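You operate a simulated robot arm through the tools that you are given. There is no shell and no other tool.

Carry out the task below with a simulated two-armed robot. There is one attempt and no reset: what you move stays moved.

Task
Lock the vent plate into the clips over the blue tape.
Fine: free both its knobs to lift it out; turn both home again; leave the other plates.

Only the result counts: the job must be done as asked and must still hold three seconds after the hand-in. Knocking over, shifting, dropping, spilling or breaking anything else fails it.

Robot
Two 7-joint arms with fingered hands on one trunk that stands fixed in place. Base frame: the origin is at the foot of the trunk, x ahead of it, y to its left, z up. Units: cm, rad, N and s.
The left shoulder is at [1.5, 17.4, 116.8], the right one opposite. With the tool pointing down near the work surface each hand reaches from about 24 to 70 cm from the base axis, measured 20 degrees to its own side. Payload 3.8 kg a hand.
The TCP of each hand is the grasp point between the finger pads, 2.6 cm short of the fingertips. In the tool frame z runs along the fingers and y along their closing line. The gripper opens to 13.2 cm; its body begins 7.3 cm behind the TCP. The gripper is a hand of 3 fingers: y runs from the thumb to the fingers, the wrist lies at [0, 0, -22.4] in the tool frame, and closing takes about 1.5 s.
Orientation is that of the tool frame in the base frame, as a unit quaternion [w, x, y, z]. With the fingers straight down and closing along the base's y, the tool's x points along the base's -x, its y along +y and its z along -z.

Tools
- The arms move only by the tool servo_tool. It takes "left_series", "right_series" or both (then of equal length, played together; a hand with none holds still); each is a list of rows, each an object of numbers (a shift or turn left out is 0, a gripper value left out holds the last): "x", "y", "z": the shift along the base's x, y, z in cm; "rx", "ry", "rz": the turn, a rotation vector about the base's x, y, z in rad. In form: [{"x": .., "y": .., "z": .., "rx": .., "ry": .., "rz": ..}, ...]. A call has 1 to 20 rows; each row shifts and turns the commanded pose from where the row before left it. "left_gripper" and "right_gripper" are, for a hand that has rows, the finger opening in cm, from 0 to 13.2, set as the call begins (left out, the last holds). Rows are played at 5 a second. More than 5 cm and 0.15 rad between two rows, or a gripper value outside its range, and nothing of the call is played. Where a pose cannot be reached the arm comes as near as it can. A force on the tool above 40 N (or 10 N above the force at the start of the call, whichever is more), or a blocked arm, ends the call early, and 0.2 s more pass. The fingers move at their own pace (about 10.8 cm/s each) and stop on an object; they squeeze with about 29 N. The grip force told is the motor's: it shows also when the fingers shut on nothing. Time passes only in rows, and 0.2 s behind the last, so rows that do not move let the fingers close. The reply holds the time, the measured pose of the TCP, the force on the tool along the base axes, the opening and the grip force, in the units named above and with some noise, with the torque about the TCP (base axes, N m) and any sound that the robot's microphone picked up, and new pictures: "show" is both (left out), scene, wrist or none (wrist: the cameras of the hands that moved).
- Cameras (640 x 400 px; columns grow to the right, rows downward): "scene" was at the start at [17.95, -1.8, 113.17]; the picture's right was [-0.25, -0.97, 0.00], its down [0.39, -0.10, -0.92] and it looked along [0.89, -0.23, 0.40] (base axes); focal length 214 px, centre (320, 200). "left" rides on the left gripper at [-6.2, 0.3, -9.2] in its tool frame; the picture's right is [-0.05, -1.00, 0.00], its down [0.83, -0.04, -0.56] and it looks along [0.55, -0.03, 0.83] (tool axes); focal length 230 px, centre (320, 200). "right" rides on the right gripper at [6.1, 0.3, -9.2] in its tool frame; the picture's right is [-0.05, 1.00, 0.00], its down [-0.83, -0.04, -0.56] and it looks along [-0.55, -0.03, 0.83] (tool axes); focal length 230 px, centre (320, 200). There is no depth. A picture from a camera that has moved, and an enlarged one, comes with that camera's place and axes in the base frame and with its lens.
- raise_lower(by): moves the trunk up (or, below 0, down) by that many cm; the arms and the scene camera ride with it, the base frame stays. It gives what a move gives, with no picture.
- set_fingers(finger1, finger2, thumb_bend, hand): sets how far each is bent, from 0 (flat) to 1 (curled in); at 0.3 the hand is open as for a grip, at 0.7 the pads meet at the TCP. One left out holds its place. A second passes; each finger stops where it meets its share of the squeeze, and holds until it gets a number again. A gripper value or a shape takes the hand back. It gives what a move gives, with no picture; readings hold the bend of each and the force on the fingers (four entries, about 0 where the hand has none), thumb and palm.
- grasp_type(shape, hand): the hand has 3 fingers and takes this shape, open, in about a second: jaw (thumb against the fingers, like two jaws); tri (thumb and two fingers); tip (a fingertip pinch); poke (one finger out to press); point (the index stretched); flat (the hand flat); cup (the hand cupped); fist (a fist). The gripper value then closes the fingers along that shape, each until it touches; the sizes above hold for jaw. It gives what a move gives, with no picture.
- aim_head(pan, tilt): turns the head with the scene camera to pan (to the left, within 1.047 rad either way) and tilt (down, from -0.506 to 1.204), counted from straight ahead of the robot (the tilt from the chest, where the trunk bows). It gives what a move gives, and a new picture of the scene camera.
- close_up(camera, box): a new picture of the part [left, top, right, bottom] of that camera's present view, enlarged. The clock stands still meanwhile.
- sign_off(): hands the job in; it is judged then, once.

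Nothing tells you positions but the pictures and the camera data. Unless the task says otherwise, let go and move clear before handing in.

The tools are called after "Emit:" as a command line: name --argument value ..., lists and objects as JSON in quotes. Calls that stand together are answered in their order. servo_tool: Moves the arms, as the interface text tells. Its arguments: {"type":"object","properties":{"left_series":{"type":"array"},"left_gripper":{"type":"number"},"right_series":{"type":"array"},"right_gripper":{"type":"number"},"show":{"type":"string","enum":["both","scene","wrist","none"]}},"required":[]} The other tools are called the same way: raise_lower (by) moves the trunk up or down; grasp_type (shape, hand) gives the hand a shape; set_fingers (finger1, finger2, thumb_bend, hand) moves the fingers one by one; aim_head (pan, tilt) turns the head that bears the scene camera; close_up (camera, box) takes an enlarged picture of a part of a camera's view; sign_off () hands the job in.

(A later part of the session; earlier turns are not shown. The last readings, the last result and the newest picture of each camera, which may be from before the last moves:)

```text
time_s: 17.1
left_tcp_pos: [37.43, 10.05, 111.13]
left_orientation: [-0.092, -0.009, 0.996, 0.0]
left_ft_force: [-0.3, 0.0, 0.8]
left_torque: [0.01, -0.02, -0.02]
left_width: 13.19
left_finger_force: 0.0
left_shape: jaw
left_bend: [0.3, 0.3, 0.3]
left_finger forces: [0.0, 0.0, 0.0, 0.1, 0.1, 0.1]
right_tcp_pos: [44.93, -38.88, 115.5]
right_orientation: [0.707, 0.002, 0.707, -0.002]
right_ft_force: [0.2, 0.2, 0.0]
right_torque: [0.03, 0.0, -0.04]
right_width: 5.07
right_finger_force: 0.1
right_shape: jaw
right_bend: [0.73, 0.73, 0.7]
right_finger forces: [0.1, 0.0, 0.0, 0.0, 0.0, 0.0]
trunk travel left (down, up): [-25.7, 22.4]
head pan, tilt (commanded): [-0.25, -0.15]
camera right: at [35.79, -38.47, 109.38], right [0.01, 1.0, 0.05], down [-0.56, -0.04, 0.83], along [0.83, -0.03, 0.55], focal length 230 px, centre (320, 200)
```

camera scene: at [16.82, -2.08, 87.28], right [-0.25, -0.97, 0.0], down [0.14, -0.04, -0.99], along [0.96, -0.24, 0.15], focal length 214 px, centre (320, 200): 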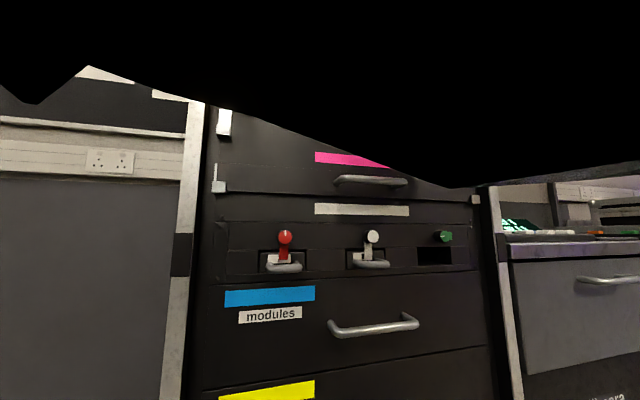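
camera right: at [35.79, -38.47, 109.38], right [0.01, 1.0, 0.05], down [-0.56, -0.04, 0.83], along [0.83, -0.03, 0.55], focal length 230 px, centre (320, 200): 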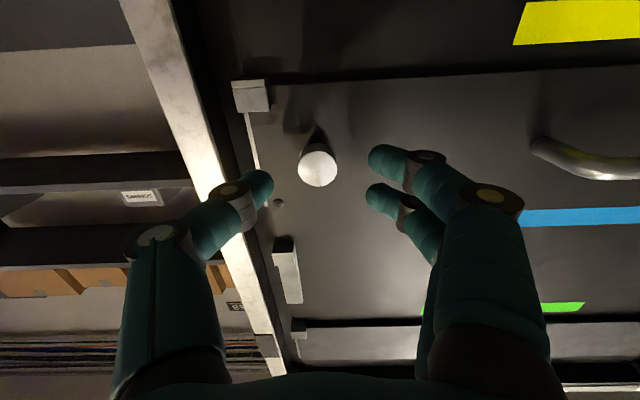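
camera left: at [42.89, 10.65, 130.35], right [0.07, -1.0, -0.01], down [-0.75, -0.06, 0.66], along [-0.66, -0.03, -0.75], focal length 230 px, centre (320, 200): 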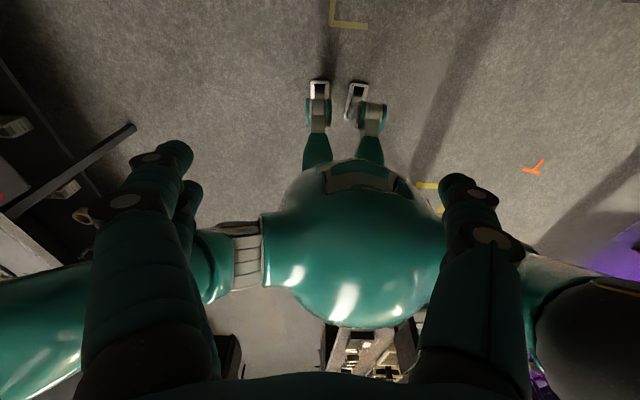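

The right knob is centred between the fingers. I advance onto it and stop short of the panel.

Emit:
servo_tool --right_series '[{"x": 0.8}, {"x": 0.8}, {"x": 0.8}, {"x": 0.4}, {"x": 0}]' --show "wrist"

```text
time_s: 18.4
left_tcp_pos: [37.41, 10.13, 111.37]
left_orientation: [-0.091, -0.008, 0.996, 0.0]
left_ft_force: [0.9, 0.2, 0.8]
left_torque: [-0.01, -0.01, -0.02]
left_width: 13.17
left_finger_force: 0.0
left_shape: jaw
left_bend: [0.3, 0.3, 0.3]
left_finger forces: [0.0, 0.1, 0.0, 0.1, 0.0, 0.0]
right_tcp_pos: [47.72, -38.75, 115.62]
right_orientation: [0.707, 0.003, 0.707, -0.003]
right_ft_force: [-8.9, 1.0, -3.0]
right_torque: [-0.08, 0.09, 0.36]
right_width: 5.11
right_finger_force: 0.1
right_shape: jaw
right_bend: [0.74, 0.74, 0.7]
right_finger forces: [4.7, 4.7, 0.0, 0.1, 0.1, 0.0]
trunk travel left (down, up): [-25.7, 22.4]
head pan, tilt (commanded): [-0.25, -0.15]
camera right: at [38.45, -38.47, 109.38], right [0.01, 1.0, 0.05], down [-0.56, -0.04, 0.83], along [0.83, -0.04, 0.56], focal length 230 px, centre (320, 200)
```

right: 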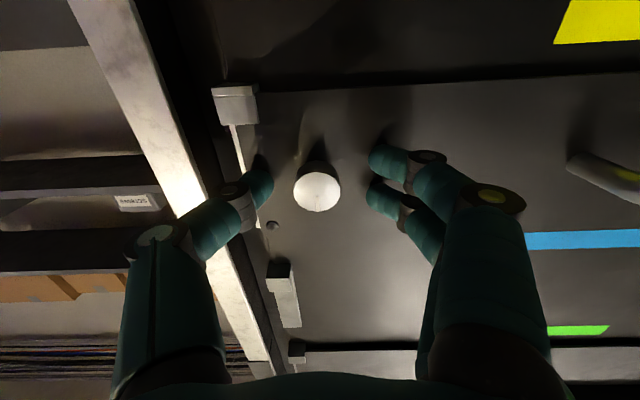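

The fingertips just touch the panel, so I back off slightly and close on the knob.

Emit:
servo_tool --right_series '[{"x": -0.5}, {"x": 0}]' --show "none"

Emit:
servo_tool --right_series '[{"x": 0}, {"x": 0}, {"x": 0}, {"x": 0}, {"x": 0}, {"x": 0}]' --right_gripper 0 --show "wrist"

```text
time_s: 18.9
left_tcp_pos: [37.5, 9.99, 111.26]
left_orientation: [-0.092, -0.008, 0.996, 0.0]
left_ft_force: [-0.3, 0.8, 1.0]
left_torque: [-0.02, -0.01, -0.02]
left_width: 13.18
left_finger_force: 0.2
left_shape: jaw
left_bend: [0.3, 0.3, 0.3]
left_finger forces: [0.0, 0.1, 0.0, 0.0, 0.0, 0.1]
right_tcp_pos: [47.39, -38.9, 115.52]
right_orientation: [0.707, 0.002, 0.708, -0.003]
right_ft_force: [-0.7, 1.1, 0.5]
right_torque: [-0.02, 0.0, 0.01]
right_width: 5.04
right_finger_force: 0.0
right_shape: jaw
right_bend: [0.74, 0.74, 0.7]
right_finger forces: [0.0, 0.0, 0.0, 0.0, 0.0, 0.1]
trunk travel left (down, up): [-25.7, 22.4]
head pan, tilt (commanded): [-0.25, -0.15]
```

```text
time_s: 20.4
left_tcp_pos: [37.53, 10.18, 111.15]
left_orientation: [-0.093, -0.008, 0.996, 0.001]
left_ft_force: [-0.1, 0.6, -0.5]
left_torque: [-0.01, -0.02, -0.04]
left_width: 13.21
left_finger_force: 0.1
left_shape: jaw
left_bend: [0.3, 0.3, 0.3]
left_finger forces: [0.0, 0.0, 0.0, 0.1, 0.0, 0.0]
right_tcp_pos: [47.4, -38.85, 115.42]
right_orientation: [0.707, 0.002, 0.707, -0.002]
right_ft_force: [3.0, -2.2, 0.0]
right_torque: [0.0, -0.02, -0.01]
right_width: 1.37
right_finger_force: 29.5
right_shape: jaw
right_bend: [0.71, 0.71, 0.7]
right_finger forces: [12.4, 12.8, 0.1, 0.1, 26.3, 0.1]
trunk travel left (down, up): [-25.7, 22.4]
head pan, tilt (commanded): [-0.25, -0.15]
camera right: at [38.15, -38.48, 109.32], right [0.01, 1.0, 0.05], down [-0.56, -0.04, 0.83], along [0.83, -0.03, 0.55], focal length 230 px, centre (320, 200)
```

right: 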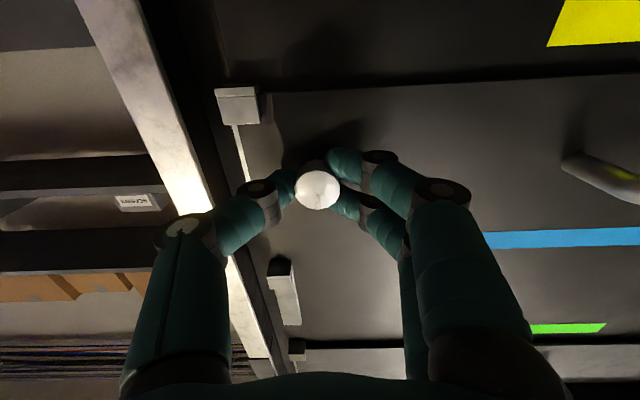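

The knob is gripped. I try a small clockwise turn and read the torque.

Emit:
servo_tool --right_series '[{"rx": 0.08}, {"rx": 0.08}, {"rx": 0.08}]' --show "none"

Emit:
close_up --camera "right" --box '[240, 130, 400, 230]'

```text
time_s: 21.1
left_tcp_pos: [37.48, 10.08, 111.31]
left_orientation: [-0.092, -0.009, 0.996, 0.001]
left_ft_force: [0.0, -0.5, -0.3]
left_torque: [0.0, 0.01, -0.03]
left_width: 13.2
left_finger_force: 0.0
left_shape: jaw
left_bend: [0.3, 0.3, 0.3]
left_finger forces: [0.1, 0.0, 0.0, 0.0, 0.0, 0.0]
right_tcp_pos: [47.33, -38.74, 115.33]
right_orientation: [0.702, 0.088, 0.703, 0.081]
right_ft_force: [3.1, -0.8, 1.9]
right_torque: [-0.47, -0.07, 0.0]
right_width: 1.34
right_finger_force: 29.3
right_shape: jaw
right_bend: [0.71, 0.71, 0.7]
right_finger forces: [19.9, 13.0, 0.0, 0.0, 26.2, 0.1]
trunk travel left (down, up): [-25.7, 22.4]
head pan, tilt (commanded): [-0.25, -0.15]
```

```text
4.00 times, centred on (320, 180) of right
camera zoom: at [38.09, -36.96, 109.51], right [0.01, 0.96, 0.29], down [-0.56, -0.24, 0.8], along [0.83, -0.17, 0.53], focal length 920 px, centre (320, 280)
```

zoom: 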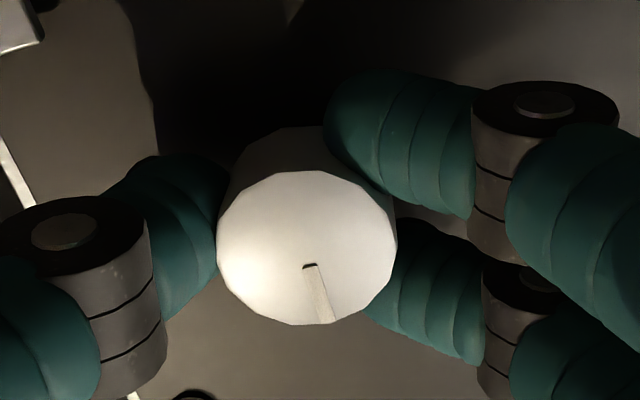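

The knob held against clockwise (0.47 N m, mark still up), so it's probably stopped that way. I try counter-clockwise.

Emit:
servo_tool --right_series '[{"rx": -0.1}, {"rx": -0.1}, {"rx": -0.1}, {"rx": -0.1}, {"rx": -0.1}]' --show "none"

Emit:
close_up --camera "right" --box '[240, 130, 400, 230]'

```text
time_s: 22.4
left_tcp_pos: [37.51, 10.09, 111.19]
left_orientation: [-0.093, -0.008, 0.996, 0.001]
left_ft_force: [-0.2, -0.1, 0.1]
left_torque: [0.0, 0.01, -0.01]
left_width: 13.18
left_finger_force: 0.0
left_shape: jaw
left_bend: [0.3, 0.3, 0.3]
left_finger forces: [0.0, 0.0, 0.0, 0.0, 0.0, 0.1]
right_tcp_pos: [47.34, -38.77, 115.28]
right_orientation: [0.701, -0.09, 0.701, -0.095]
right_ft_force: [2.2, -1.3, -0.3]
right_torque: [0.03, 0.01, 0.0]
right_width: 1.37
right_finger_force: 29.1
right_shape: jaw
right_bend: [0.71, 0.71, 0.7]
right_finger forces: [15.2, 14.2, 0.1, 0.0, 26.7, 0.0]
trunk travel left (down, up): [-25.7, 22.4]
head pan, tilt (commanded): [-0.25, -0.15]
```

```text
4.00 times, centred on (320, 180) of right
camera zoom: at [38.05, -39.96, 109.31], right [0.01, 0.98, -0.21], down [-0.55, 0.18, 0.81], along [0.83, 0.11, 0.54], focal length 920 px, centre (320, 280)
```

zoom: 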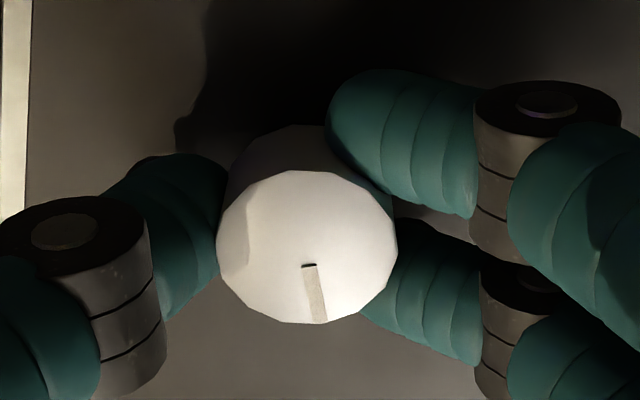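

Counter-clockwise turns freely with the knob following the hand. I continue that way.

Emit:
servo_tool --right_series '[{"rx": -0.12}, {"rx": -0.12}, {"rx": -0.12}, {"rx": -0.12}, {"rx": -0.12}]' --show "wrist"

Emit:
close_up --camera "right" --box '[240, 130, 400, 230]'

```text
time_s: 23.6
left_tcp_pos: [37.55, 10.06, 111.16]
left_orientation: [-0.092, -0.009, 0.996, 0.001]
left_ft_force: [-0.1, 0.1, -0.1]
left_torque: [0.02, 0.0, -0.01]
left_width: 13.21
left_finger_force: 0.1
left_shape: jaw
left_bend: [0.3, 0.3, 0.3]
left_finger forces: [0.0, 0.0, 0.0, 0.1, 0.0, 0.0]
right_tcp_pos: [47.3, -38.83, 115.33]
right_orientation: [0.643, -0.294, 0.641, -0.298]
right_ft_force: [1.4, -1.5, -0.2]
right_torque: [0.03, 0.03, -0.02]
right_width: 1.36
right_finger_force: 29.0
right_shape: jaw
right_bend: [0.71, 0.71, 0.7]
right_finger forces: [15.6, 14.9, 0.0, 0.0, 25.9, 0.1]
trunk travel left (down, up): [-25.7, 22.4]
head pan, tilt (commanded): [-0.25, -0.15]
camera right: at [38.09, -43.28, 111.03], right [0.01, 0.69, -0.73], down [-0.55, 0.61, 0.57], along [0.83, 0.4, 0.39], focal length 230 px, centre (320, 200)
```

right: 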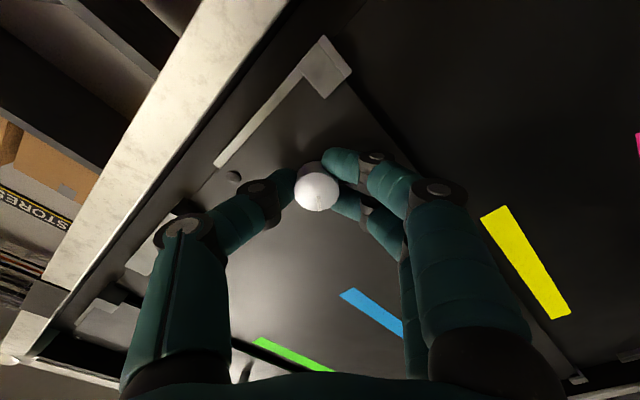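

```text
4.00 times, centred on (320, 180) of right
camera zoom: at [38.09, -43.28, 111.03], right [0.01, 0.69, -0.73], down [-0.55, 0.61, 0.57], along [0.83, 0.4, 0.39], focal length 920 px, centre (320, 280)
```

zoom: 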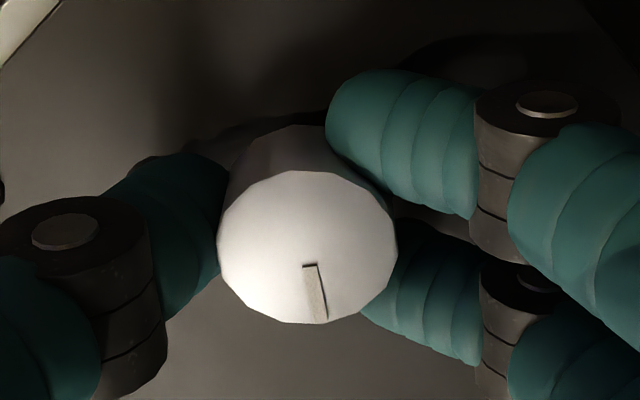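

Emit:
servo_tool --right_series '[{"rx": -0.12}, {"rx": -0.12}, {"rx": -0.12}, {"rx": -0.12}]' --show "none"

Emit:
close_up --camera "right" --box '[240, 130, 400, 230]'

```text
time_s: 24.6
left_tcp_pos: [37.47, 10.0, 111.24]
left_orientation: [-0.093, -0.008, 0.996, 0.0]
left_ft_force: [-0.2, 0.1, 0.5]
left_torque: [-0.04, 0.0, -0.01]
left_width: 13.2
left_finger_force: 0.0
left_shape: jaw
left_bend: [0.3, 0.3, 0.3]
left_finger forces: [0.1, 0.0, 0.0, 0.1, 0.1, 0.0]
right_tcp_pos: [47.46, -38.66, 115.46]
right_orientation: [0.555, -0.438, 0.552, -0.442]
right_ft_force: [2.6, -0.9, -0.5]
right_torque: [0.02, 0.05, -0.01]
right_width: 1.36
right_finger_force: 28.5
right_shape: jaw
right_bend: [0.71, 0.71, 0.7]
right_finger forces: [15.8, 15.9, 0.1, 0.0, 25.7, 0.0]
trunk travel left (down, up): [-25.7, 22.4]
head pan, tilt (commanded): [-0.25, -0.15]
```

```text
4.00 times, centred on (320, 180) of right
camera zoom: at [38.15, -44.73, 113.65], right [0.01, 0.28, -0.96], down [-0.56, 0.8, 0.23], along [0.83, 0.53, 0.16], focal length 920 px, centre (320, 280)
```

zoom: 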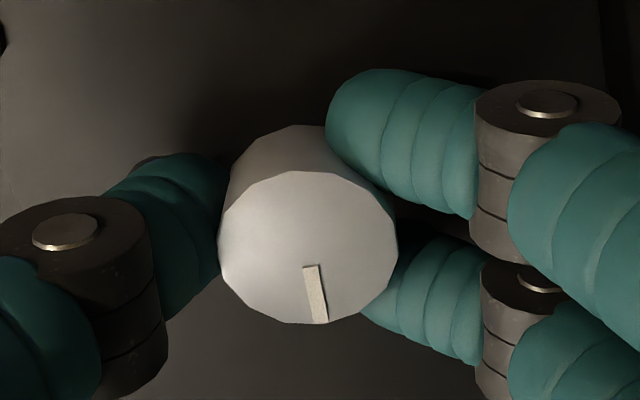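

Emit:
servo_tool --right_series '[{"rx": -0.08}, {"rx": -0.08}]' --show "none"

Emit:
close_up --camera "right" --box '[240, 130, 400, 230]'

```text
time_s: 25.1
left_tcp_pos: [37.54, 10.0, 111.17]
left_orientation: [-0.091, -0.008, 0.996, 0.0]
left_ft_force: [-0.4, -0.3, 0.3]
left_torque: [0.02, 0.0, 0.03]
left_width: 13.18
left_finger_force: 0.1
left_shape: jaw
left_bend: [0.3, 0.3, 0.3]
left_finger forces: [0.0, 0.0, 0.1, 0.0, 0.0, 0.0]
right_tcp_pos: [47.27, -38.72, 115.26]
right_orientation: [0.519, -0.481, 0.514, -0.485]
right_ft_force: [1.3, -0.8, 0.7]
right_torque: [0.21, 0.09, 0.01]
right_width: 1.36
right_finger_force: 29.4
right_shape: jaw
right_bend: [0.71, 0.71, 0.7]
right_finger forces: [13.5, 18.0, 0.0, 0.1, 26.6, 0.0]
trunk travel left (down, up): [-25.7, 22.4]
head pan, tilt (commanded): [-0.25, -0.15]
```

```text
4.00 times, centred on (320, 180) of right
camera zoom: at [38.11, -44.95, 114.58], right [0.01, 0.12, -0.99], down [-0.56, 0.83, 0.1], along [0.83, 0.55, 0.07], focal length 920 px, centre (320, 280)
```

zoom: 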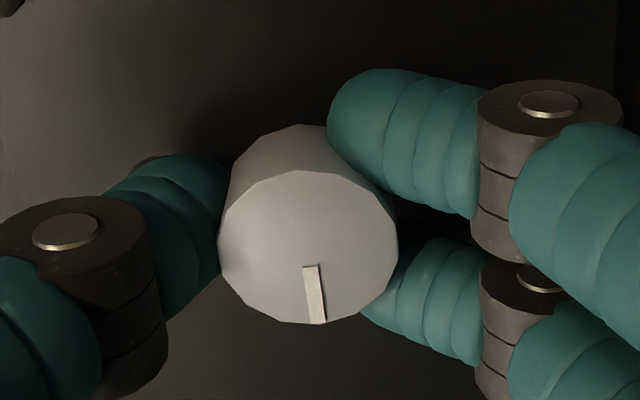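

The knob reached its stop a quarter turn counter-clockwise. I open the right hand and back straight off.

Emit:
servo_tool --right_series '[{"x": 0}, {"x": 0}, {"x": 0}, {"x": -0.8}, {"x": -1.2}, {"x": -1.5}, {"x": -1.0}]' --right_gripper 5 --show "wrist"

Emit:
close_up --camera "right" --box '[220, 60, 420, 200]'

```text
time_s: 26.8
left_tcp_pos: [37.5, 10.03, 111.25]
left_orientation: [-0.092, -0.009, 0.996, 0.0]
left_ft_force: [0.6, -0.4, 0.5]
left_torque: [0.03, 0.03, 0.01]
left_width: 13.2
left_finger_force: 0.0
left_shape: jaw
left_bend: [0.3, 0.3, 0.3]
left_finger forces: [0.0, 0.0, 0.0, 0.0, 0.0, 0.1]
right_tcp_pos: [42.88, -38.75, 115.43]
right_orientation: [0.518, -0.481, 0.515, -0.485]
right_ft_force: [-0.4, 0.4, -0.1]
right_torque: [0.0, 0.0, 0.0]
right_width: 4.97
right_finger_force: 0.2
right_shape: jaw
right_bend: [0.74, 0.74, 0.7]
right_finger forces: [0.0, 0.0, 0.0, 0.1, 0.1, 0.1]
trunk travel left (down, up): [-25.7, 22.4]
head pan, tilt (commanded): [-0.25, -0.15]
camera right: at [33.64, -44.92, 114.66], right [0.01, 0.12, -0.99], down [-0.55, 0.83, 0.1], along [0.83, 0.55, 0.07], focal length 230 px, centre (320, 200)
```

right: 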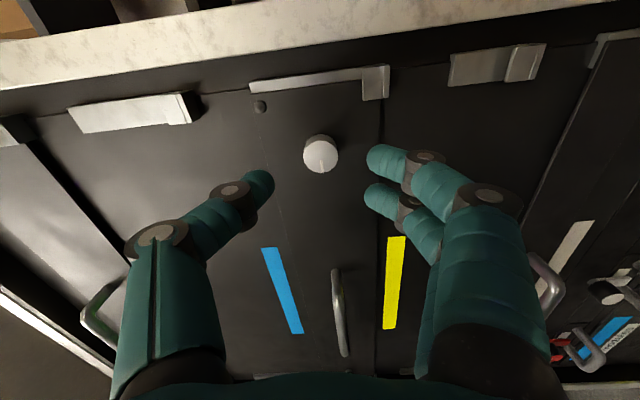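

```text
2.86 times, centred on (320, 130) of right
camera zoom: at [33.64, -44.92, 114.66], right [0.01, 0.12, -0.99], down [-0.55, 0.83, 0.1], along [0.83, 0.55, 0.07], focal length 657 px, centre (320, 400)
```

zoom: 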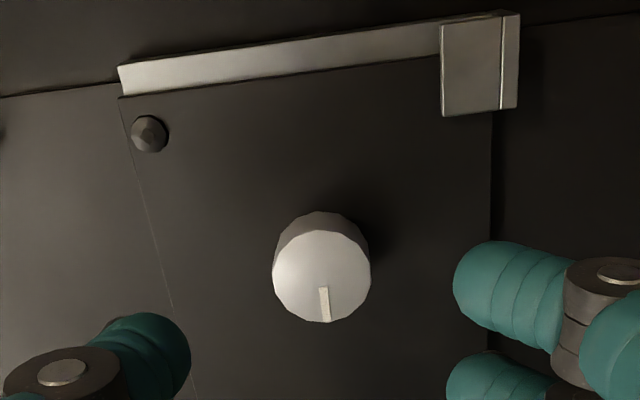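

The right knob's mark now points to the left: freed. Now I rotate the left hand forward toward the left knob.

Emit:
servo_tool --left_series '[{"x": 0.3, "y": -0.4, "z": 0.6, "ry": -0.1463}, {"x": 0.3, "y": -0.4, "z": 0.6, "ry": -0.1463}, {"x": 0.3, "y": -0.4, "z": 0.6, "ry": -0.1463}, {"x": 0.3, "y": -0.4, "z": 0.6, "ry": -0.1463}, {"x": 0.3, "y": -0.4, "z": 0.6, "ry": -0.1463}, {"x": 0.3, "y": -0.4, "z": 0.6, "ry": -0.1463}]' --show "wrist"

```text
time_s: 28.1
left_tcp_pos: [39.16, 7.58, 114.64]
left_orientation: [0.341, -0.009, 0.94, -0.003]
left_ft_force: [-1.1, -1.1, 0.3]
left_torque: [0.01, 0.0, -0.05]
left_width: 13.19
left_finger_force: 0.1
left_shape: jaw
left_bend: [0.3, 0.3, 0.3]
left_finger forces: [0.1, 0.0, 0.0, 0.0, 0.1, 0.0]
right_tcp_pos: [42.88, -38.83, 115.42]
right_orientation: [0.518, -0.481, 0.515, -0.485]
right_ft_force: [-0.4, 0.8, -0.4]
right_torque: [-0.01, -0.02, 0.01]
right_width: 4.96
right_finger_force: 0.2
right_shape: jaw
right_bend: [0.74, 0.74, 0.7]
right_finger forces: [0.1, 0.1, 0.0, 0.0, 0.0, 0.0]
trunk travel left (down, up): [-25.7, 22.4]
head pan, tilt (commanded): [-0.25, -0.15]
camera left: at [37.92, 7.95, 125.76], right [0.05, -1.0, 0.05], down [-0.99, -0.06, -0.11], along [0.11, -0.04, -0.99], focal length 230 px, centre (320, 200)
```

left: 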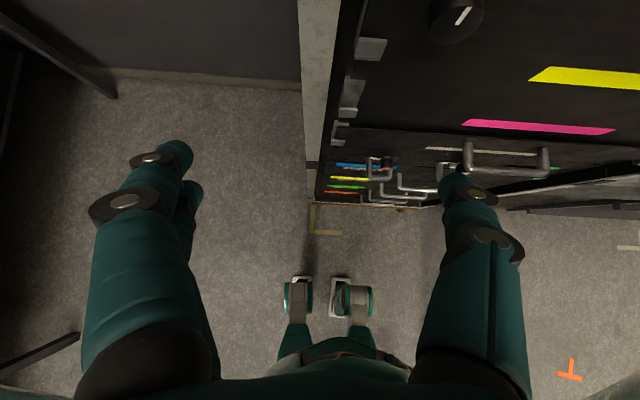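

Emit:
servo_tool --left_series '[{"x": 0.8, "y": -1.1, "z": 0.4, "ry": -0.1459}, {"x": 0.8, "y": -1.1, "z": 0.4, "ry": -0.1459}, {"x": 0.8, "y": -1.1, "z": 0.3, "ry": -0.1459}, {"x": 1.0, "y": -1.1, "z": 0.3, "ry": -0.1459}, {"x": 1.2, "y": -1.1, "z": 0.0, "ry": -0.1459}, {"x": 1.2, "y": -1.1, "z": 0.0, "ry": -0.1459}]' --left_gripper 5 --show "wrist"

```text
time_s: 29.6
left_tcp_pos: [45.07, 0.92, 116.07]
left_orientation: [0.707, -0.005, 0.707, -0.006]
left_ft_force: [-0.1, 0.5, -0.1]
left_torque: [0.01, -0.01, -0.02]
left_width: 5.04
left_finger_force: 0.1
left_shape: jaw
left_bend: [0.73, 0.73, 0.7]
left_finger forces: [0.0, 0.0, 0.0, 0.0, 0.0, 0.0]
right_tcp_pos: [42.88, -38.79, 115.53]
right_orientation: [0.518, -0.48, 0.516, -0.485]
right_ft_force: [0.3, 0.4, -0.5]
right_torque: [-0.01, 0.03, 0.01]
right_width: 4.94
right_finger_force: 0.0
right_shape: jaw
right_bend: [0.74, 0.74, 0.7]
right_finger forces: [0.0, 0.1, 0.0, 0.0, 0.0, 0.0]
trunk travel left (down, up): [-25.7, 22.4]
head pan, tilt (commanded): [-0.25, -0.15]
camera left: at [35.8, 1.44, 122.25], right [0.0, -1.0, 0.07], down [-0.56, -0.06, -0.83], along [0.83, -0.04, -0.55], focal length 230 px, centre (320, 200)
```

left: 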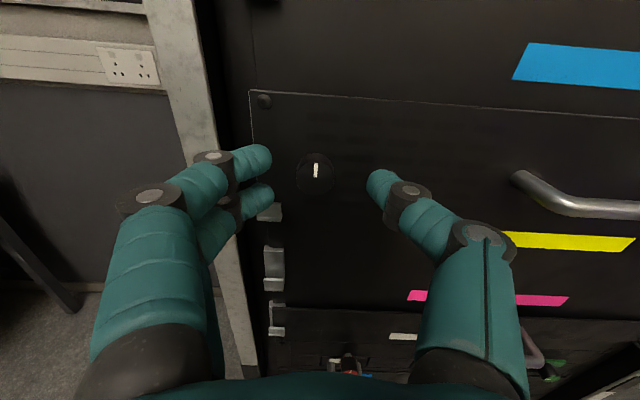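

Emit:
close_up --camera "left" --box '[240, 120, 400, 220]'

```text
4.00 times, centred on (320, 170) of left
camera zoom: at [35.8, 1.44, 122.25], right [0.0, -1.0, 0.07], down [-0.56, -0.06, -0.83], along [0.83, -0.04, -0.55], focal length 920 px, centre (320, 320)
```

zoom: 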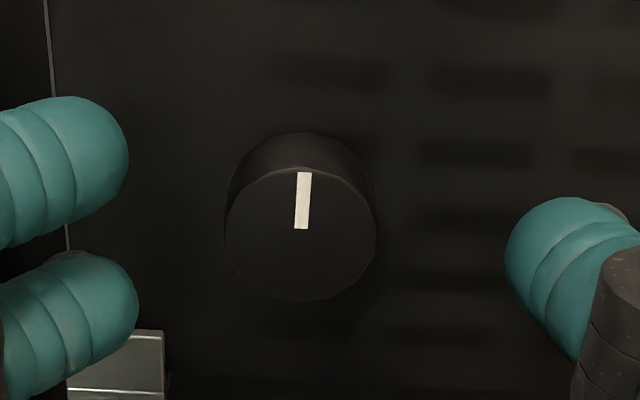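

The left knob's mark is up and the vent slots show beside it. I centre on it, then advance to the same depth as on the right (x≈47.3) and close.

Emit:
servo_tool --left_series '[{"y": 0.3, "z": -0.6, "rx": 0.015}, {"x": 0.8}, {"x": 0.8}, {"x": 0.6}, {"x": 0}]' --show "none"

Emit:
close_up --camera "left" --box '[240, 120, 400, 220]'

```text
time_s: 30.8
left_tcp_pos: [47.2, 1.4, 115.48]
left_orientation: [0.707, 0.0, 0.708, -0.001]
left_ft_force: [0.1, -0.2, 0.4]
left_torque: [0.02, -0.01, -0.02]
left_width: 5.05
left_finger_force: 0.1
left_shape: jaw
left_bend: [0.73, 0.73, 0.7]
left_finger forces: [0.0, 0.0, 0.1, 0.0, 0.0, 0.0]
right_tcp_pos: [42.97, -38.9, 115.35]
right_orientation: [0.518, -0.48, 0.516, -0.484]
right_ft_force: [-0.2, -0.7, 0.2]
right_torque: [-0.02, 0.0, -0.02]
right_width: 4.98
right_finger_force: 0.1
right_shape: jaw
right_bend: [0.74, 0.74, 0.7]
right_finger forces: [0.0, 0.1, 0.0, 0.0, 0.1, 0.0]
trunk travel left (down, up): [-25.7, 22.4]
head pan, tilt (commanded): [-0.25, -0.15]
```

```text
4.00 times, centred on (320, 170) of left
camera zoom: at [37.96, 1.76, 121.77], right [0.0, -1.0, 0.05], down [-0.56, -0.04, -0.83], along [0.83, -0.03, -0.56], focal length 920 px, centre (320, 320)
```

zoom: 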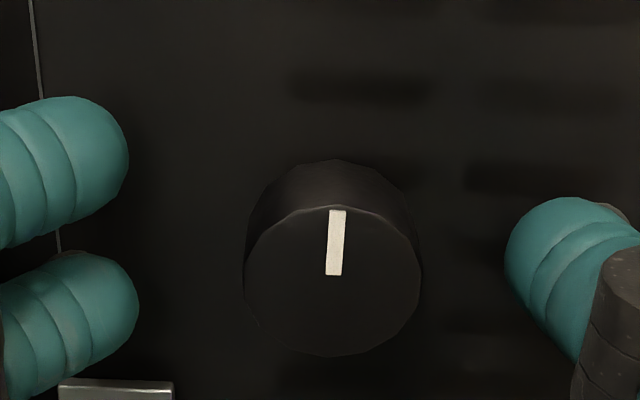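

Emit:
servo_tool --left_series '[{"y": -0.1, "z": -0.1}, {"x": 0}, {"x": 0}, {"x": 0}, {"x": 0}, {"x": 0}]' --left_gripper 0 --show "none"

Emit:
servo_tool --left_series '[{"rx": -0.08}, {"rx": -0.08}, {"rx": -0.08}]' --show "none"

Emit:
close_up --camera "left" --box '[240, 130, 400, 230]'

```text
time_s: 32.1
left_tcp_pos: [47.23, 1.31, 115.61]
left_orientation: [0.706, -0.001, 0.708, -0.001]
left_ft_force: [2.8, 0.9, 3.4]
left_torque: [0.0, -0.06, 0.06]
left_width: 1.4
left_finger_force: 29.2
left_shape: jaw
left_bend: [0.71, 0.71, 0.7]
left_finger forces: [13.8, 12.4, 0.1, 0.0, 25.5, 0.0]
right_tcp_pos: [42.99, -38.73, 115.47]
right_orientation: [0.518, -0.48, 0.516, -0.485]
right_ft_force: [-0.1, 0.8, 0.3]
right_torque: [0.0, -0.02, -0.01]
right_width: 4.92
right_finger_force: 0.1
right_shape: jaw
right_bend: [0.74, 0.74, 0.7]
right_finger forces: [0.0, 0.0, 0.1, 0.0, 0.1, 0.0]
trunk travel left (down, up): [-25.7, 22.4]
head pan, tilt (commanded): [-0.25, -0.15]
```

```text
time_s: 33.0
left_tcp_pos: [47.33, 1.31, 115.64]
left_orientation: [0.701, -0.085, 0.703, -0.088]
left_ft_force: [1.0, 0.5, 2.7]
left_torque: [0.02, -0.05, 0.04]
left_width: 1.38
left_finger_force: 29.0
left_shape: jaw
left_bend: [0.71, 0.71, 0.7]
left_finger forces: [14.1, 12.7, 0.0, 0.0, 25.9, 0.0]
right_tcp_pos: [42.96, -38.84, 115.45]
right_orientation: [0.519, -0.479, 0.516, -0.484]
right_ft_force: [-0.3, 0.0, -0.4]
right_torque: [-0.01, -0.04, -0.02]
right_width: 4.95
right_finger_force: 0.1
right_shape: jaw
right_bend: [0.74, 0.74, 0.7]
right_finger forces: [0.0, 0.1, 0.1, 0.0, 0.0, 0.1]
trunk travel left (down, up): [-25.7, 22.4]
head pan, tilt (commanded): [-0.25, -0.15]
```

```text
4.00 times, centred on (320, 180) of left
camera zoom: at [38.0, 3.12, 121.44], right [0.0, -0.96, 0.29], down [-0.56, -0.24, -0.79], along [0.83, -0.16, -0.53], focal length 920 px, centre (320, 280)
```

zoom: 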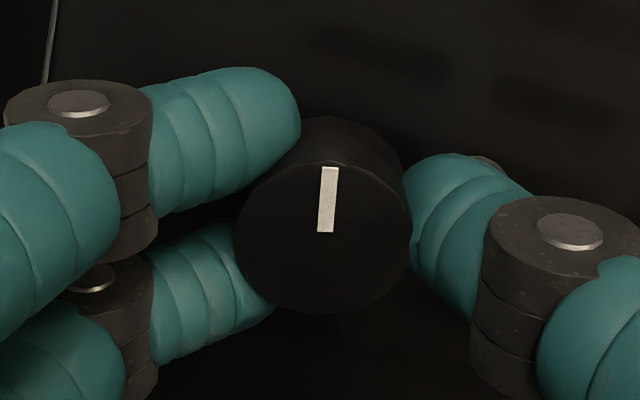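

The left knob also turns freely counter-clockwise. I continue the quarter turn.

Emit:
servo_tool --left_series '[{"rx": -0.12}, {"rx": -0.12}, {"rx": -0.12}, {"rx": -0.12}, {"rx": -0.12}, {"rx": -0.12}]' --show "none"

Emit:
close_up --camera "left" --box '[240, 130, 400, 230]'

```text
time_s: 34.4
left_tcp_pos: [47.26, 1.18, 115.63]
left_orientation: [0.625, -0.327, 0.628, -0.329]
left_ft_force: [-3.6, 1.5, 0.1]
left_torque: [0.04, 0.06, 0.05]
left_width: 1.44
left_finger_force: 28.5
left_shape: jaw
left_bend: [0.71, 0.71, 0.7]
left_finger forces: [15.0, 16.3, 0.0, 0.0, 25.4, 0.1]
right_tcp_pos: [42.93, -38.78, 115.34]
right_orientation: [0.518, -0.48, 0.516, -0.485]
right_ft_force: [0.0, 0.2, 0.1]
right_torque: [0.04, 0.0, 0.02]
right_width: 4.96
right_finger_force: 0.0
right_shape: jaw
right_bend: [0.74, 0.74, 0.7]
right_finger forces: [0.1, 0.0, 0.0, 0.0, 0.0, 0.0]
trunk travel left (down, up): [-25.7, 22.4]
head pan, tilt (commanded): [-0.25, -0.15]
```

```text
4.00 times, centred on (320, 180) of left
camera zoom: at [38.04, 6.5, 118.8], right [0.0, -0.53, 0.85], down [-0.56, -0.71, -0.44], along [0.83, -0.47, -0.29], focal length 920 px, centre (320, 280)
```

zoom: 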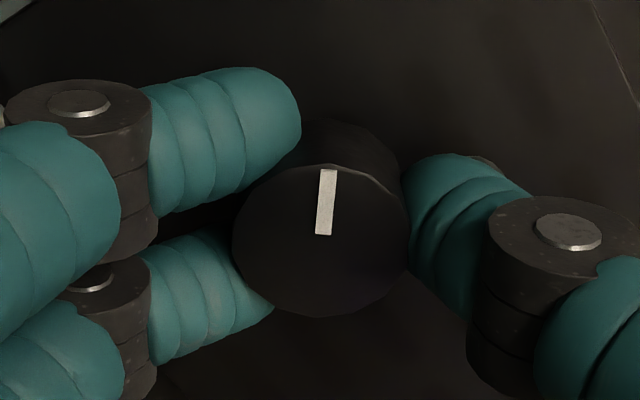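

Emit:
servo_tool --left_series '[{"rx": -0.12}, {"rx": -0.12}, {"rx": -0.12}, {"rx": -0.12}, {"rx": -0.1}]' --show "none"

Emit:
close_up --camera "left" --box '[240, 130, 400, 230]'

```text
time_s: 35.5
left_tcp_pos: [47.32, 1.19, 115.64]
left_orientation: [0.506, -0.492, 0.507, -0.495]
left_ft_force: [-4.6, -1.1, 1.0]
left_torque: [0.05, 0.11, 0.0]
left_width: 1.4
left_finger_force: 29.1
left_shape: jaw
left_bend: [0.71, 0.71, 0.7]
left_finger forces: [14.9, 17.0, 0.0, 0.0, 25.3, 0.0]
right_tcp_pos: [42.91, -38.94, 115.38]
right_orientation: [0.518, -0.48, 0.516, -0.485]
right_ft_force: [1.2, -0.3, -0.2]
right_torque: [-0.02, 0.0, 0.01]
right_width: 4.93
right_finger_force: 0.1
right_shape: jaw
right_bend: [0.74, 0.74, 0.7]
right_finger forces: [0.1, 0.0, 0.0, 0.0, 0.0, 0.0]
trunk travel left (down, up): [-25.7, 22.4]
head pan, tilt (commanded): [-0.25, -0.15]
```

```text
4.00 times, centred on (320, 180) of left
camera zoom: at [38.04, 7.44, 115.45], right [0.0, 0.03, 1.0], down [-0.56, -0.83, 0.02], along [0.83, -0.56, 0.02], focal length 920 px, centre (320, 280)
```

zoom: 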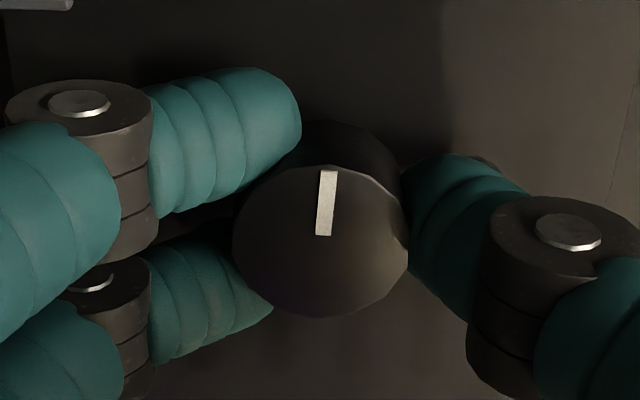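

Roll is about −1.54. I nudge a little further to find the stop.

Emit:
servo_tool --left_series '[{"rx": -0.07}, {"rx": -0.07}]' --show "none"

Emit:
close_up --camera "left" --box '[240, 130, 400, 230]'

```text
time_s: 36.1
left_tcp_pos: [47.16, 1.31, 115.53]
left_orientation: [-0.471, 0.526, -0.472, 0.528]
left_ft_force: [-3.3, -0.6, 0.5]
left_torque: [0.28, 0.01, -0.03]
left_width: 1.39
left_finger_force: 29.1
left_shape: jaw
left_bend: [0.71, 0.71, 0.7]
left_finger forces: [18.9, 14.4, 0.0, 0.1, 24.8, 0.0]
right_tcp_pos: [43.01, -38.86, 115.4]
right_orientation: [0.518, -0.48, 0.517, -0.484]
right_ft_force: [0.3, -0.6, 0.1]
right_torque: [0.0, 0.0, 0.02]
right_width: 4.95
right_finger_force: 0.1
right_shape: jaw
right_bend: [0.74, 0.74, 0.7]
right_finger forces: [0.1, 0.1, 0.0, 0.0, 0.0, 0.0]
trunk travel left (down, up): [-25.7, 22.4]
head pan, tilt (commanded): [-0.25, -0.15]
```

```text
4.00 times, centred on (320, 180) of left
camera zoom: at [38.04, 7.37, 114.53], right [0.0, 0.16, 0.99], down [-0.56, -0.82, 0.14], along [0.83, -0.55, 0.09], focal length 920 px, centre (320, 280)
```

zoom: 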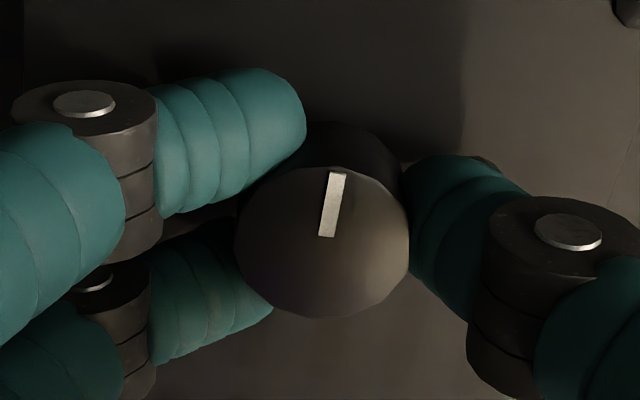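

Left knob is at its stop, freed too. Since both hands can hold the knobs (closing vertically), I'll carry the plate with both hands by its knobs and then simply turn them home. I relax the left roll slightly and re-grip the right knob.

Emit:
servo_tool --left_series '[{"rx": 0.06}, {"x": 0}, {"x": 0}, {"x": 0}, {"x": 0}]' --right_series '[{"x": 1.2}, {"x": 1.2}, {"x": 1.2}, {"x": 0.8}, {"x": 0}]' --right_gripper 5 --show "wrist"

```text
time_s: 37.4
left_tcp_pos: [47.26, 1.19, 115.46]
left_orientation: [-0.486, 0.511, -0.487, 0.515]
left_ft_force: [-2.0, 0.9, -0.2]
left_torque: [-0.01, 0.01, 0.01]
left_width: 1.38
left_finger_force: 29.4
left_shape: jaw
left_bend: [0.71, 0.71, 0.7]
left_finger forces: [16.9, 15.2, 0.0, 0.0, 26.9, 0.0]
right_tcp_pos: [47.08, -38.84, 115.33]
right_orientation: [0.519, -0.481, 0.515, -0.484]
right_ft_force: [-0.6, 0.0, 0.0]
right_torque: [0.0, 0.03, 0.01]
right_width: 4.97
right_finger_force: 0.1
right_shape: jaw
right_bend: [0.74, 0.74, 0.7]
right_finger forces: [0.0, 0.0, 0.1, 0.1, 0.0, 0.0]
trunk travel left (down, up): [-25.7, 22.4]
head pan, tilt (commanded): [-0.25, -0.15]
camera right: at [37.9, -44.97, 114.62], right [0.01, 0.12, -0.99], down [-0.56, 0.83, 0.1], along [0.83, 0.55, 0.07], focal length 230 px, centre (320, 200)
camera left: at [38.03, 7.41, 114.86], right [0.0, 0.1, 0.99], down [-0.56, -0.83, 0.09], along [0.83, -0.55, 0.06], focal length 230 px, centre (320, 200)
```

right: 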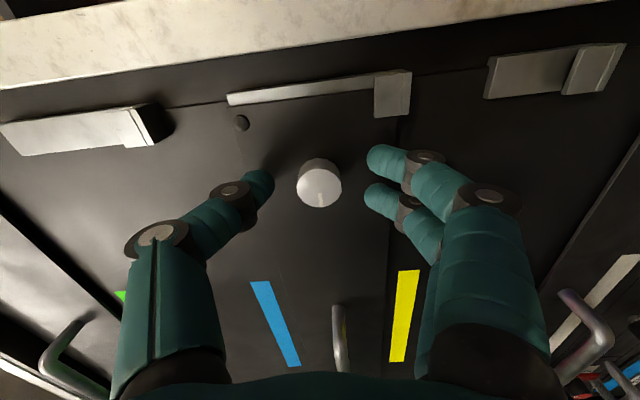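
left: 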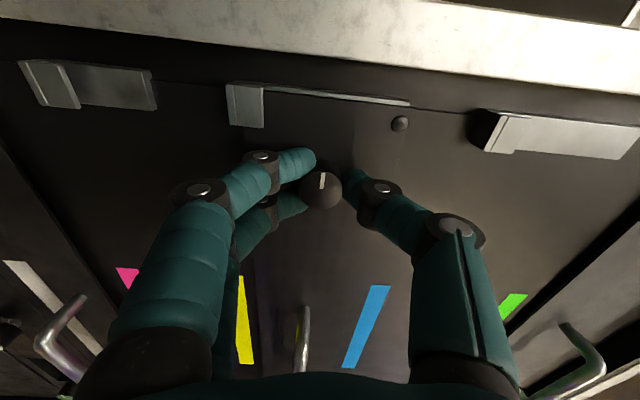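

Both wrist cameras show the present clips and the empty blue-tape clips nicely. I close the right hand on its knob.

Emit:
servo_tool --left_series '[{"x": 0}, {"x": 0}, {"x": 0}, {"x": 0}, {"x": 0}, {"x": 0}]' --right_series '[{"x": 0.2}, {"x": 0}, {"x": 0}, {"x": 0}, {"x": 0}, {"x": 0}]' --right_gripper 0 --show "none"

```text
time_s: 38.8
left_tcp_pos: [47.4, 1.3, 115.47]
left_orientation: [-0.487, 0.512, -0.487, 0.514]
left_ft_force: [-3.0, 3.0, 0.8]
left_torque: [0.01, 0.07, 0.06]
left_width: 1.4
left_finger_force: 29.4
left_shape: jaw
left_bend: [0.71, 0.71, 0.7]
left_finger forces: [17.9, 14.7, 0.1, 0.0, 27.1, 0.1]
right_tcp_pos: [47.28, -38.78, 115.2]
right_orientation: [0.519, -0.48, 0.515, -0.485]
right_ft_force: [2.1, -4.5, 4.1]
right_torque: [0.03, -0.11, -0.07]
right_width: 1.42
right_finger_force: 28.7
right_shape: jaw
right_bend: [0.72, 0.72, 0.7]
right_finger forces: [11.8, 12.7, 0.0, 0.0, 28.2, 0.0]
trunk travel left (down, up): [-25.7, 22.4]
head pan, tilt (commanded): [-0.25, -0.15]
```

Both knobs are held. I lift gently by 0.8 cm and watch the forces.

Emit:
servo_tool --left_series '[{"z": 0.2}, {"z": 0.3}, {"z": 0.3}]' --right_series '[{"z": 0.2}, {"z": 0.3}, {"z": 0.3}]' --show "wrist"

```text
time_s: 39.5
left_tcp_pos: [47.21, 1.27, 116.26]
left_orientation: [-0.485, 0.511, -0.488, 0.515]
left_ft_force: [3.1, -2.5, -1.8]
left_torque: [0.02, 0.07, -0.05]
left_width: 1.4
left_finger_force: 29.3
left_shape: jaw
left_bend: [0.71, 0.71, 0.7]
left_finger forces: [15.9, 16.6, 0.1, 0.1, 25.0, 0.1]
right_tcp_pos: [47.39, -38.93, 116.16]
right_orientation: [0.519, -0.48, 0.516, -0.484]
right_ft_force: [-10.0, 3.4, -6.2]
right_torque: [0.07, 0.14, 0.08]
right_width: 1.42
right_finger_force: 29.0
right_shape: jaw
right_bend: [0.72, 0.72, 0.71]
right_finger forces: [14.9, 19.5, 0.0, 0.0, 26.1, 0.0]
trunk travel left (down, up): [-25.7, 22.4]
head pan, tilt (commanded): [-0.25, -0.15]
camera right: at [38.16, -45.0, 115.34], right [0.01, 0.12, -0.99], down [-0.56, 0.83, 0.1], along [0.83, 0.55, 0.07], focal length 230 px, centre (320, 200)
camera left: at [37.96, 7.43, 115.7], right [0.0, 0.1, 0.99], down [-0.56, -0.82, 0.09], along [0.83, -0.56, 0.06], focal length 230 px, centre (320, 200)
```

right: 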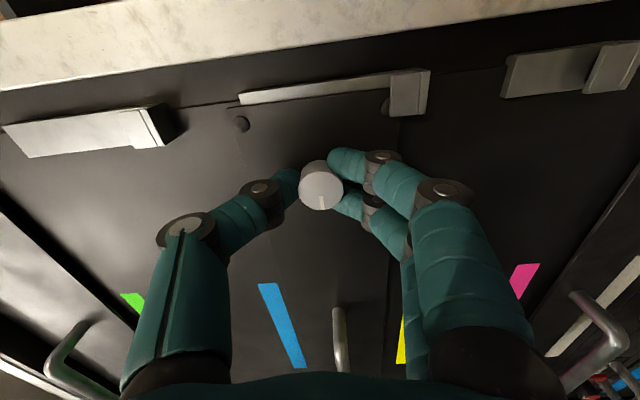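
left: 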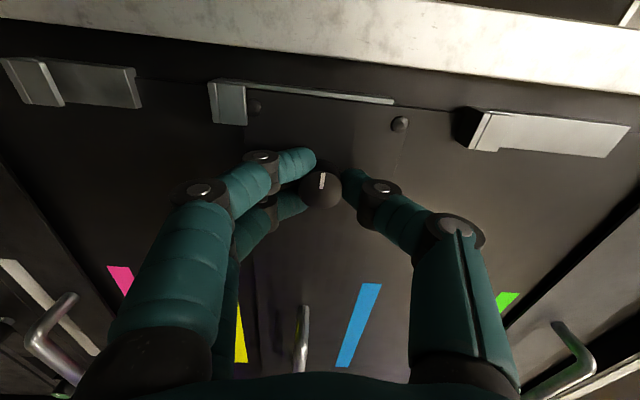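

The plate rises with the hands. I ease the right hand back 0.1 cm and lift another 1.1 cm, then inspect the cups.

Emit:
servo_tool --left_series '[{"z": 0.3}, {"z": 0.3}, {"z": 0.3}, {"z": 0.2}]' --right_series '[{"x": -0.1, "z": 0.3}, {"z": 0.3}, {"z": 0.3}, {"z": 0.2}]' --show "none"

Emit:
close_up --camera "right" --box '[140, 40, 460, 240]'

Emit:
close_up --camera "left" --box '[180, 40, 500, 240]'

```text
time_s: 40.5
left_tcp_pos: [47.26, 1.25, 117.44]
left_orientation: [-0.485, 0.512, -0.488, 0.514]
left_ft_force: [0.4, -8.4, -2.0]
left_torque: [-0.01, 0.05, -0.16]
left_width: 1.36
left_finger_force: 29.4
left_shape: jaw
left_bend: [0.71, 0.71, 0.7]
left_finger forces: [14.3, 19.1, 0.0, 0.0, 24.2, 0.0]
right_tcp_pos: [47.26, -38.95, 117.41]
right_orientation: [0.518, -0.482, 0.515, -0.484]
right_ft_force: [2.4, 9.1, -1.9]
right_torque: [0.09, 0.09, 0.14]
right_width: 1.41
right_finger_force: 28.9
right_shape: jaw
right_bend: [0.72, 0.71, 0.71]
right_finger forces: [12.1, 20.7, 0.0, 0.0, 25.3, 0.0]
trunk travel left (down, up): [-25.7, 22.4]
head pan, tilt (commanded): [-0.25, -0.15]
```

```text
2.00 times, centred on (300, 140) of right
camera zoom: at [38.04, -45.02, 116.51], right [0.01, 0.12, -0.99], down [-0.56, 0.83, 0.1], along [0.83, 0.55, 0.07], focal length 460 px, centre (360, 320)
```

zoom: 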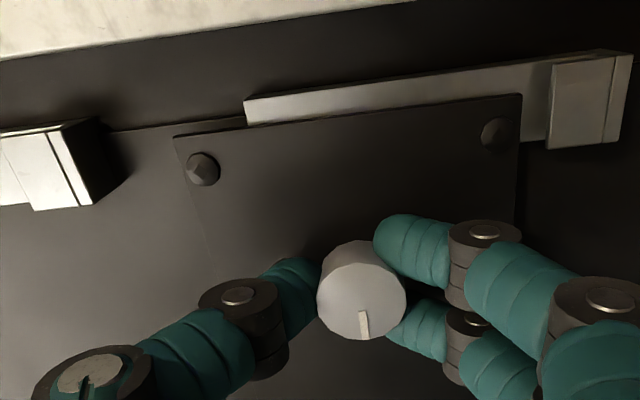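

```text
2.00 times, centred on (340, 140) of left
camera zoom: at [38.02, 7.47, 116.81], right [0.0, 0.1, 0.99], down [-0.56, -0.82, 0.09], along [0.83, -0.56, 0.06], focal length 460 px, centre (280, 320)
```

zoom: 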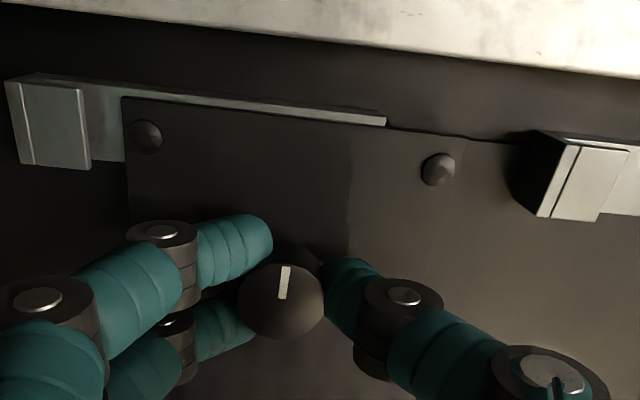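

The plate is clear of both cups' lips. Now I pull it straight out 2.4 cm, easing a slight sideways strain.

Emit:
servo_tool --left_series '[{"x": -0.3, "y": -0.08, "z": 0.1}, {"x": -0.5, "z": 0.1}, {"x": -0.5, "z": 0.1}, {"x": -0.5, "z": 0.1}, {"x": -0.6, "z": 0.1}]' --right_series '[{"x": -0.3, "y": 0.08, "z": 0.1}, {"x": -0.5, "z": 0.1}, {"x": -0.5, "z": 0.1}, {"x": -0.5, "z": 0.1}, {"x": -0.6, "z": 0.1}]' --show "none"

Emit:
close_up --camera "right" --box '[140, 40, 460, 240]'

Emit:
close_up --camera "left" --box '[180, 40, 500, 240]'

```text
time_s: 41.8
left_tcp_pos: [44.82, 1.27, 118.06]
left_orientation: [-0.487, 0.512, -0.487, 0.513]
left_ft_force: [-0.3, -1.6, -2.6]
left_torque: [0.0, 0.05, -0.02]
left_width: 1.35
left_finger_force: 29.3
left_shape: jaw
left_bend: [0.71, 0.71, 0.7]
left_finger forces: [16.4, 16.8, 0.0, 0.1, 24.9, 0.0]
right_tcp_pos: [44.73, -38.98, 117.8]
right_orientation: [0.519, -0.48, 0.516, -0.484]
right_ft_force: [0.0, 0.0, -2.5]
right_torque: [0.08, 0.06, 0.04]
right_width: 1.43
right_finger_force: 29.0
right_shape: jaw
right_bend: [0.72, 0.71, 0.71]
right_finger forces: [14.4, 18.5, 0.0, 0.0, 26.4, 0.0]
trunk travel left (down, up): [-25.7, 22.4]
head pan, tilt (commanded): [-0.25, -0.15]
```

```text
2.00 times, centred on (300, 140) of right
camera zoom: at [35.5, -44.97, 116.98], right [0.01, 0.12, -0.99], down [-0.55, 0.83, 0.1], along [0.83, 0.55, 0.07], focal length 460 px, centre (360, 320)
```

zoom: 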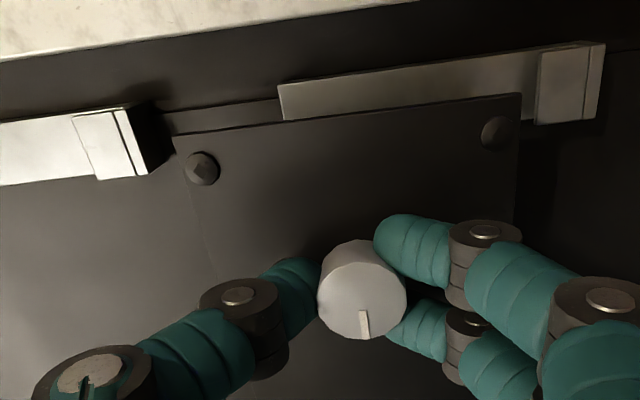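

```text
2.00 times, centred on (340, 140) of left
camera zoom: at [35.54, 7.42, 117.41], right [0.0, 0.1, 0.99], down [-0.56, -0.83, 0.09], along [0.83, -0.55, 0.06], focal length 460 px, centre (280, 320)
```

zoom: 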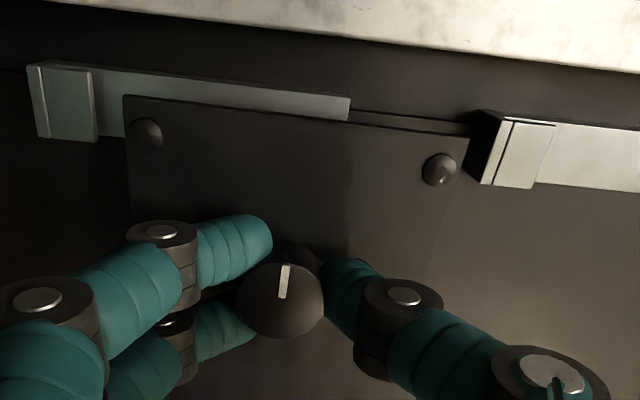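

The plate is free (about 2.5 N per hand) and the blue cup front is at x≈49.8, so there's ~1 cm clearance. I raise it, easing another 0.5 cm out.

Emit:
servo_tool --left_series '[{"x": -0.1, "z": 0.6}, {"x": -0.1, "z": 1}, {"x": -0.1, "z": 1}, {"x": -0.1, "z": 1}, {"x": -0.1, "z": 1}, {"z": 1}, {"z": 1}]' --right_series '[{"x": -0.1, "z": 0.6}, {"x": -0.1, "z": 1}, {"x": -0.1, "z": 1}, {"x": -0.1, "z": 1}, {"x": -0.1, "z": 1}, {"z": 1}, {"z": 1}]' --show "wrist"

```text
time_s: 43.4
left_tcp_pos: [44.32, 1.18, 124.77]
left_orientation: [-0.487, 0.512, -0.486, 0.514]
left_ft_force: [0.4, 14.6, -1.3]
left_torque: [0.01, 0.04, 0.23]
left_width: 1.39
left_finger_force: 29.2
left_shape: jaw
left_bend: [0.71, 0.71, 0.7]
left_finger forces: [21.8, 13.1, 0.0, 0.0, 26.7, 0.1]
right_tcp_pos: [44.27, -38.83, 124.38]
right_orientation: [0.518, -0.48, 0.516, -0.484]
right_ft_force: [1.0, -14.6, -2.1]
right_torque: [0.04, 0.05, -0.26]
right_width: 1.43
right_finger_force: 29.1
right_shape: jaw
right_bend: [0.72, 0.71, 0.71]
right_finger forces: [20.6, 14.1, 0.1, 0.1, 27.5, 0.0]
trunk travel left (down, up): [-25.7, 22.4]
head pan, tilt (commanded): [-0.25, -0.15]
camera right: at [35.01, -44.92, 123.61], right [0.01, 0.12, -0.99], down [-0.55, 0.83, 0.1], along [0.83, 0.55, 0.07], focal length 230 px, centre (320, 200)
camera left: at [35.08, 7.32, 124.02], right [0.0, 0.11, 0.99], down [-0.55, -0.83, 0.09], along [0.83, -0.55, 0.06], focal length 230 px, centre (320, 200)
```

right: 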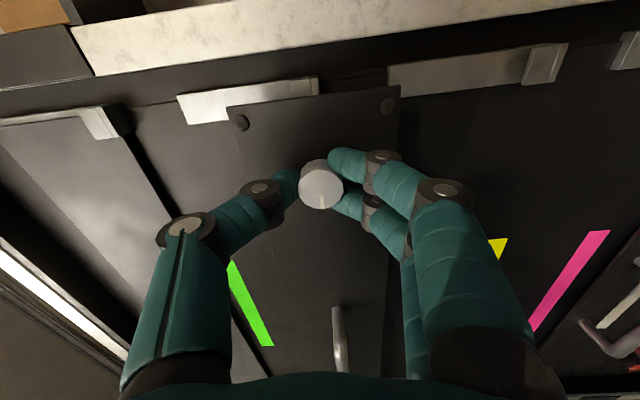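
left: 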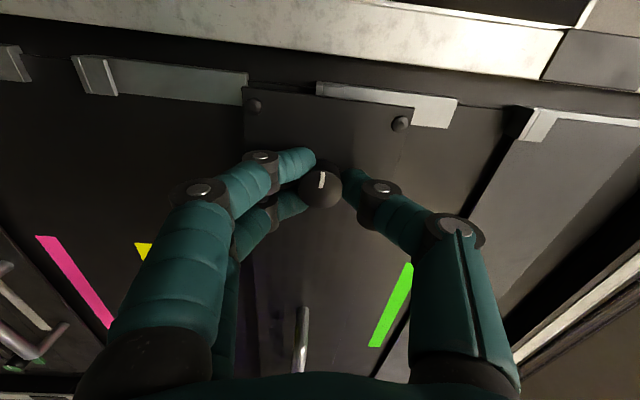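

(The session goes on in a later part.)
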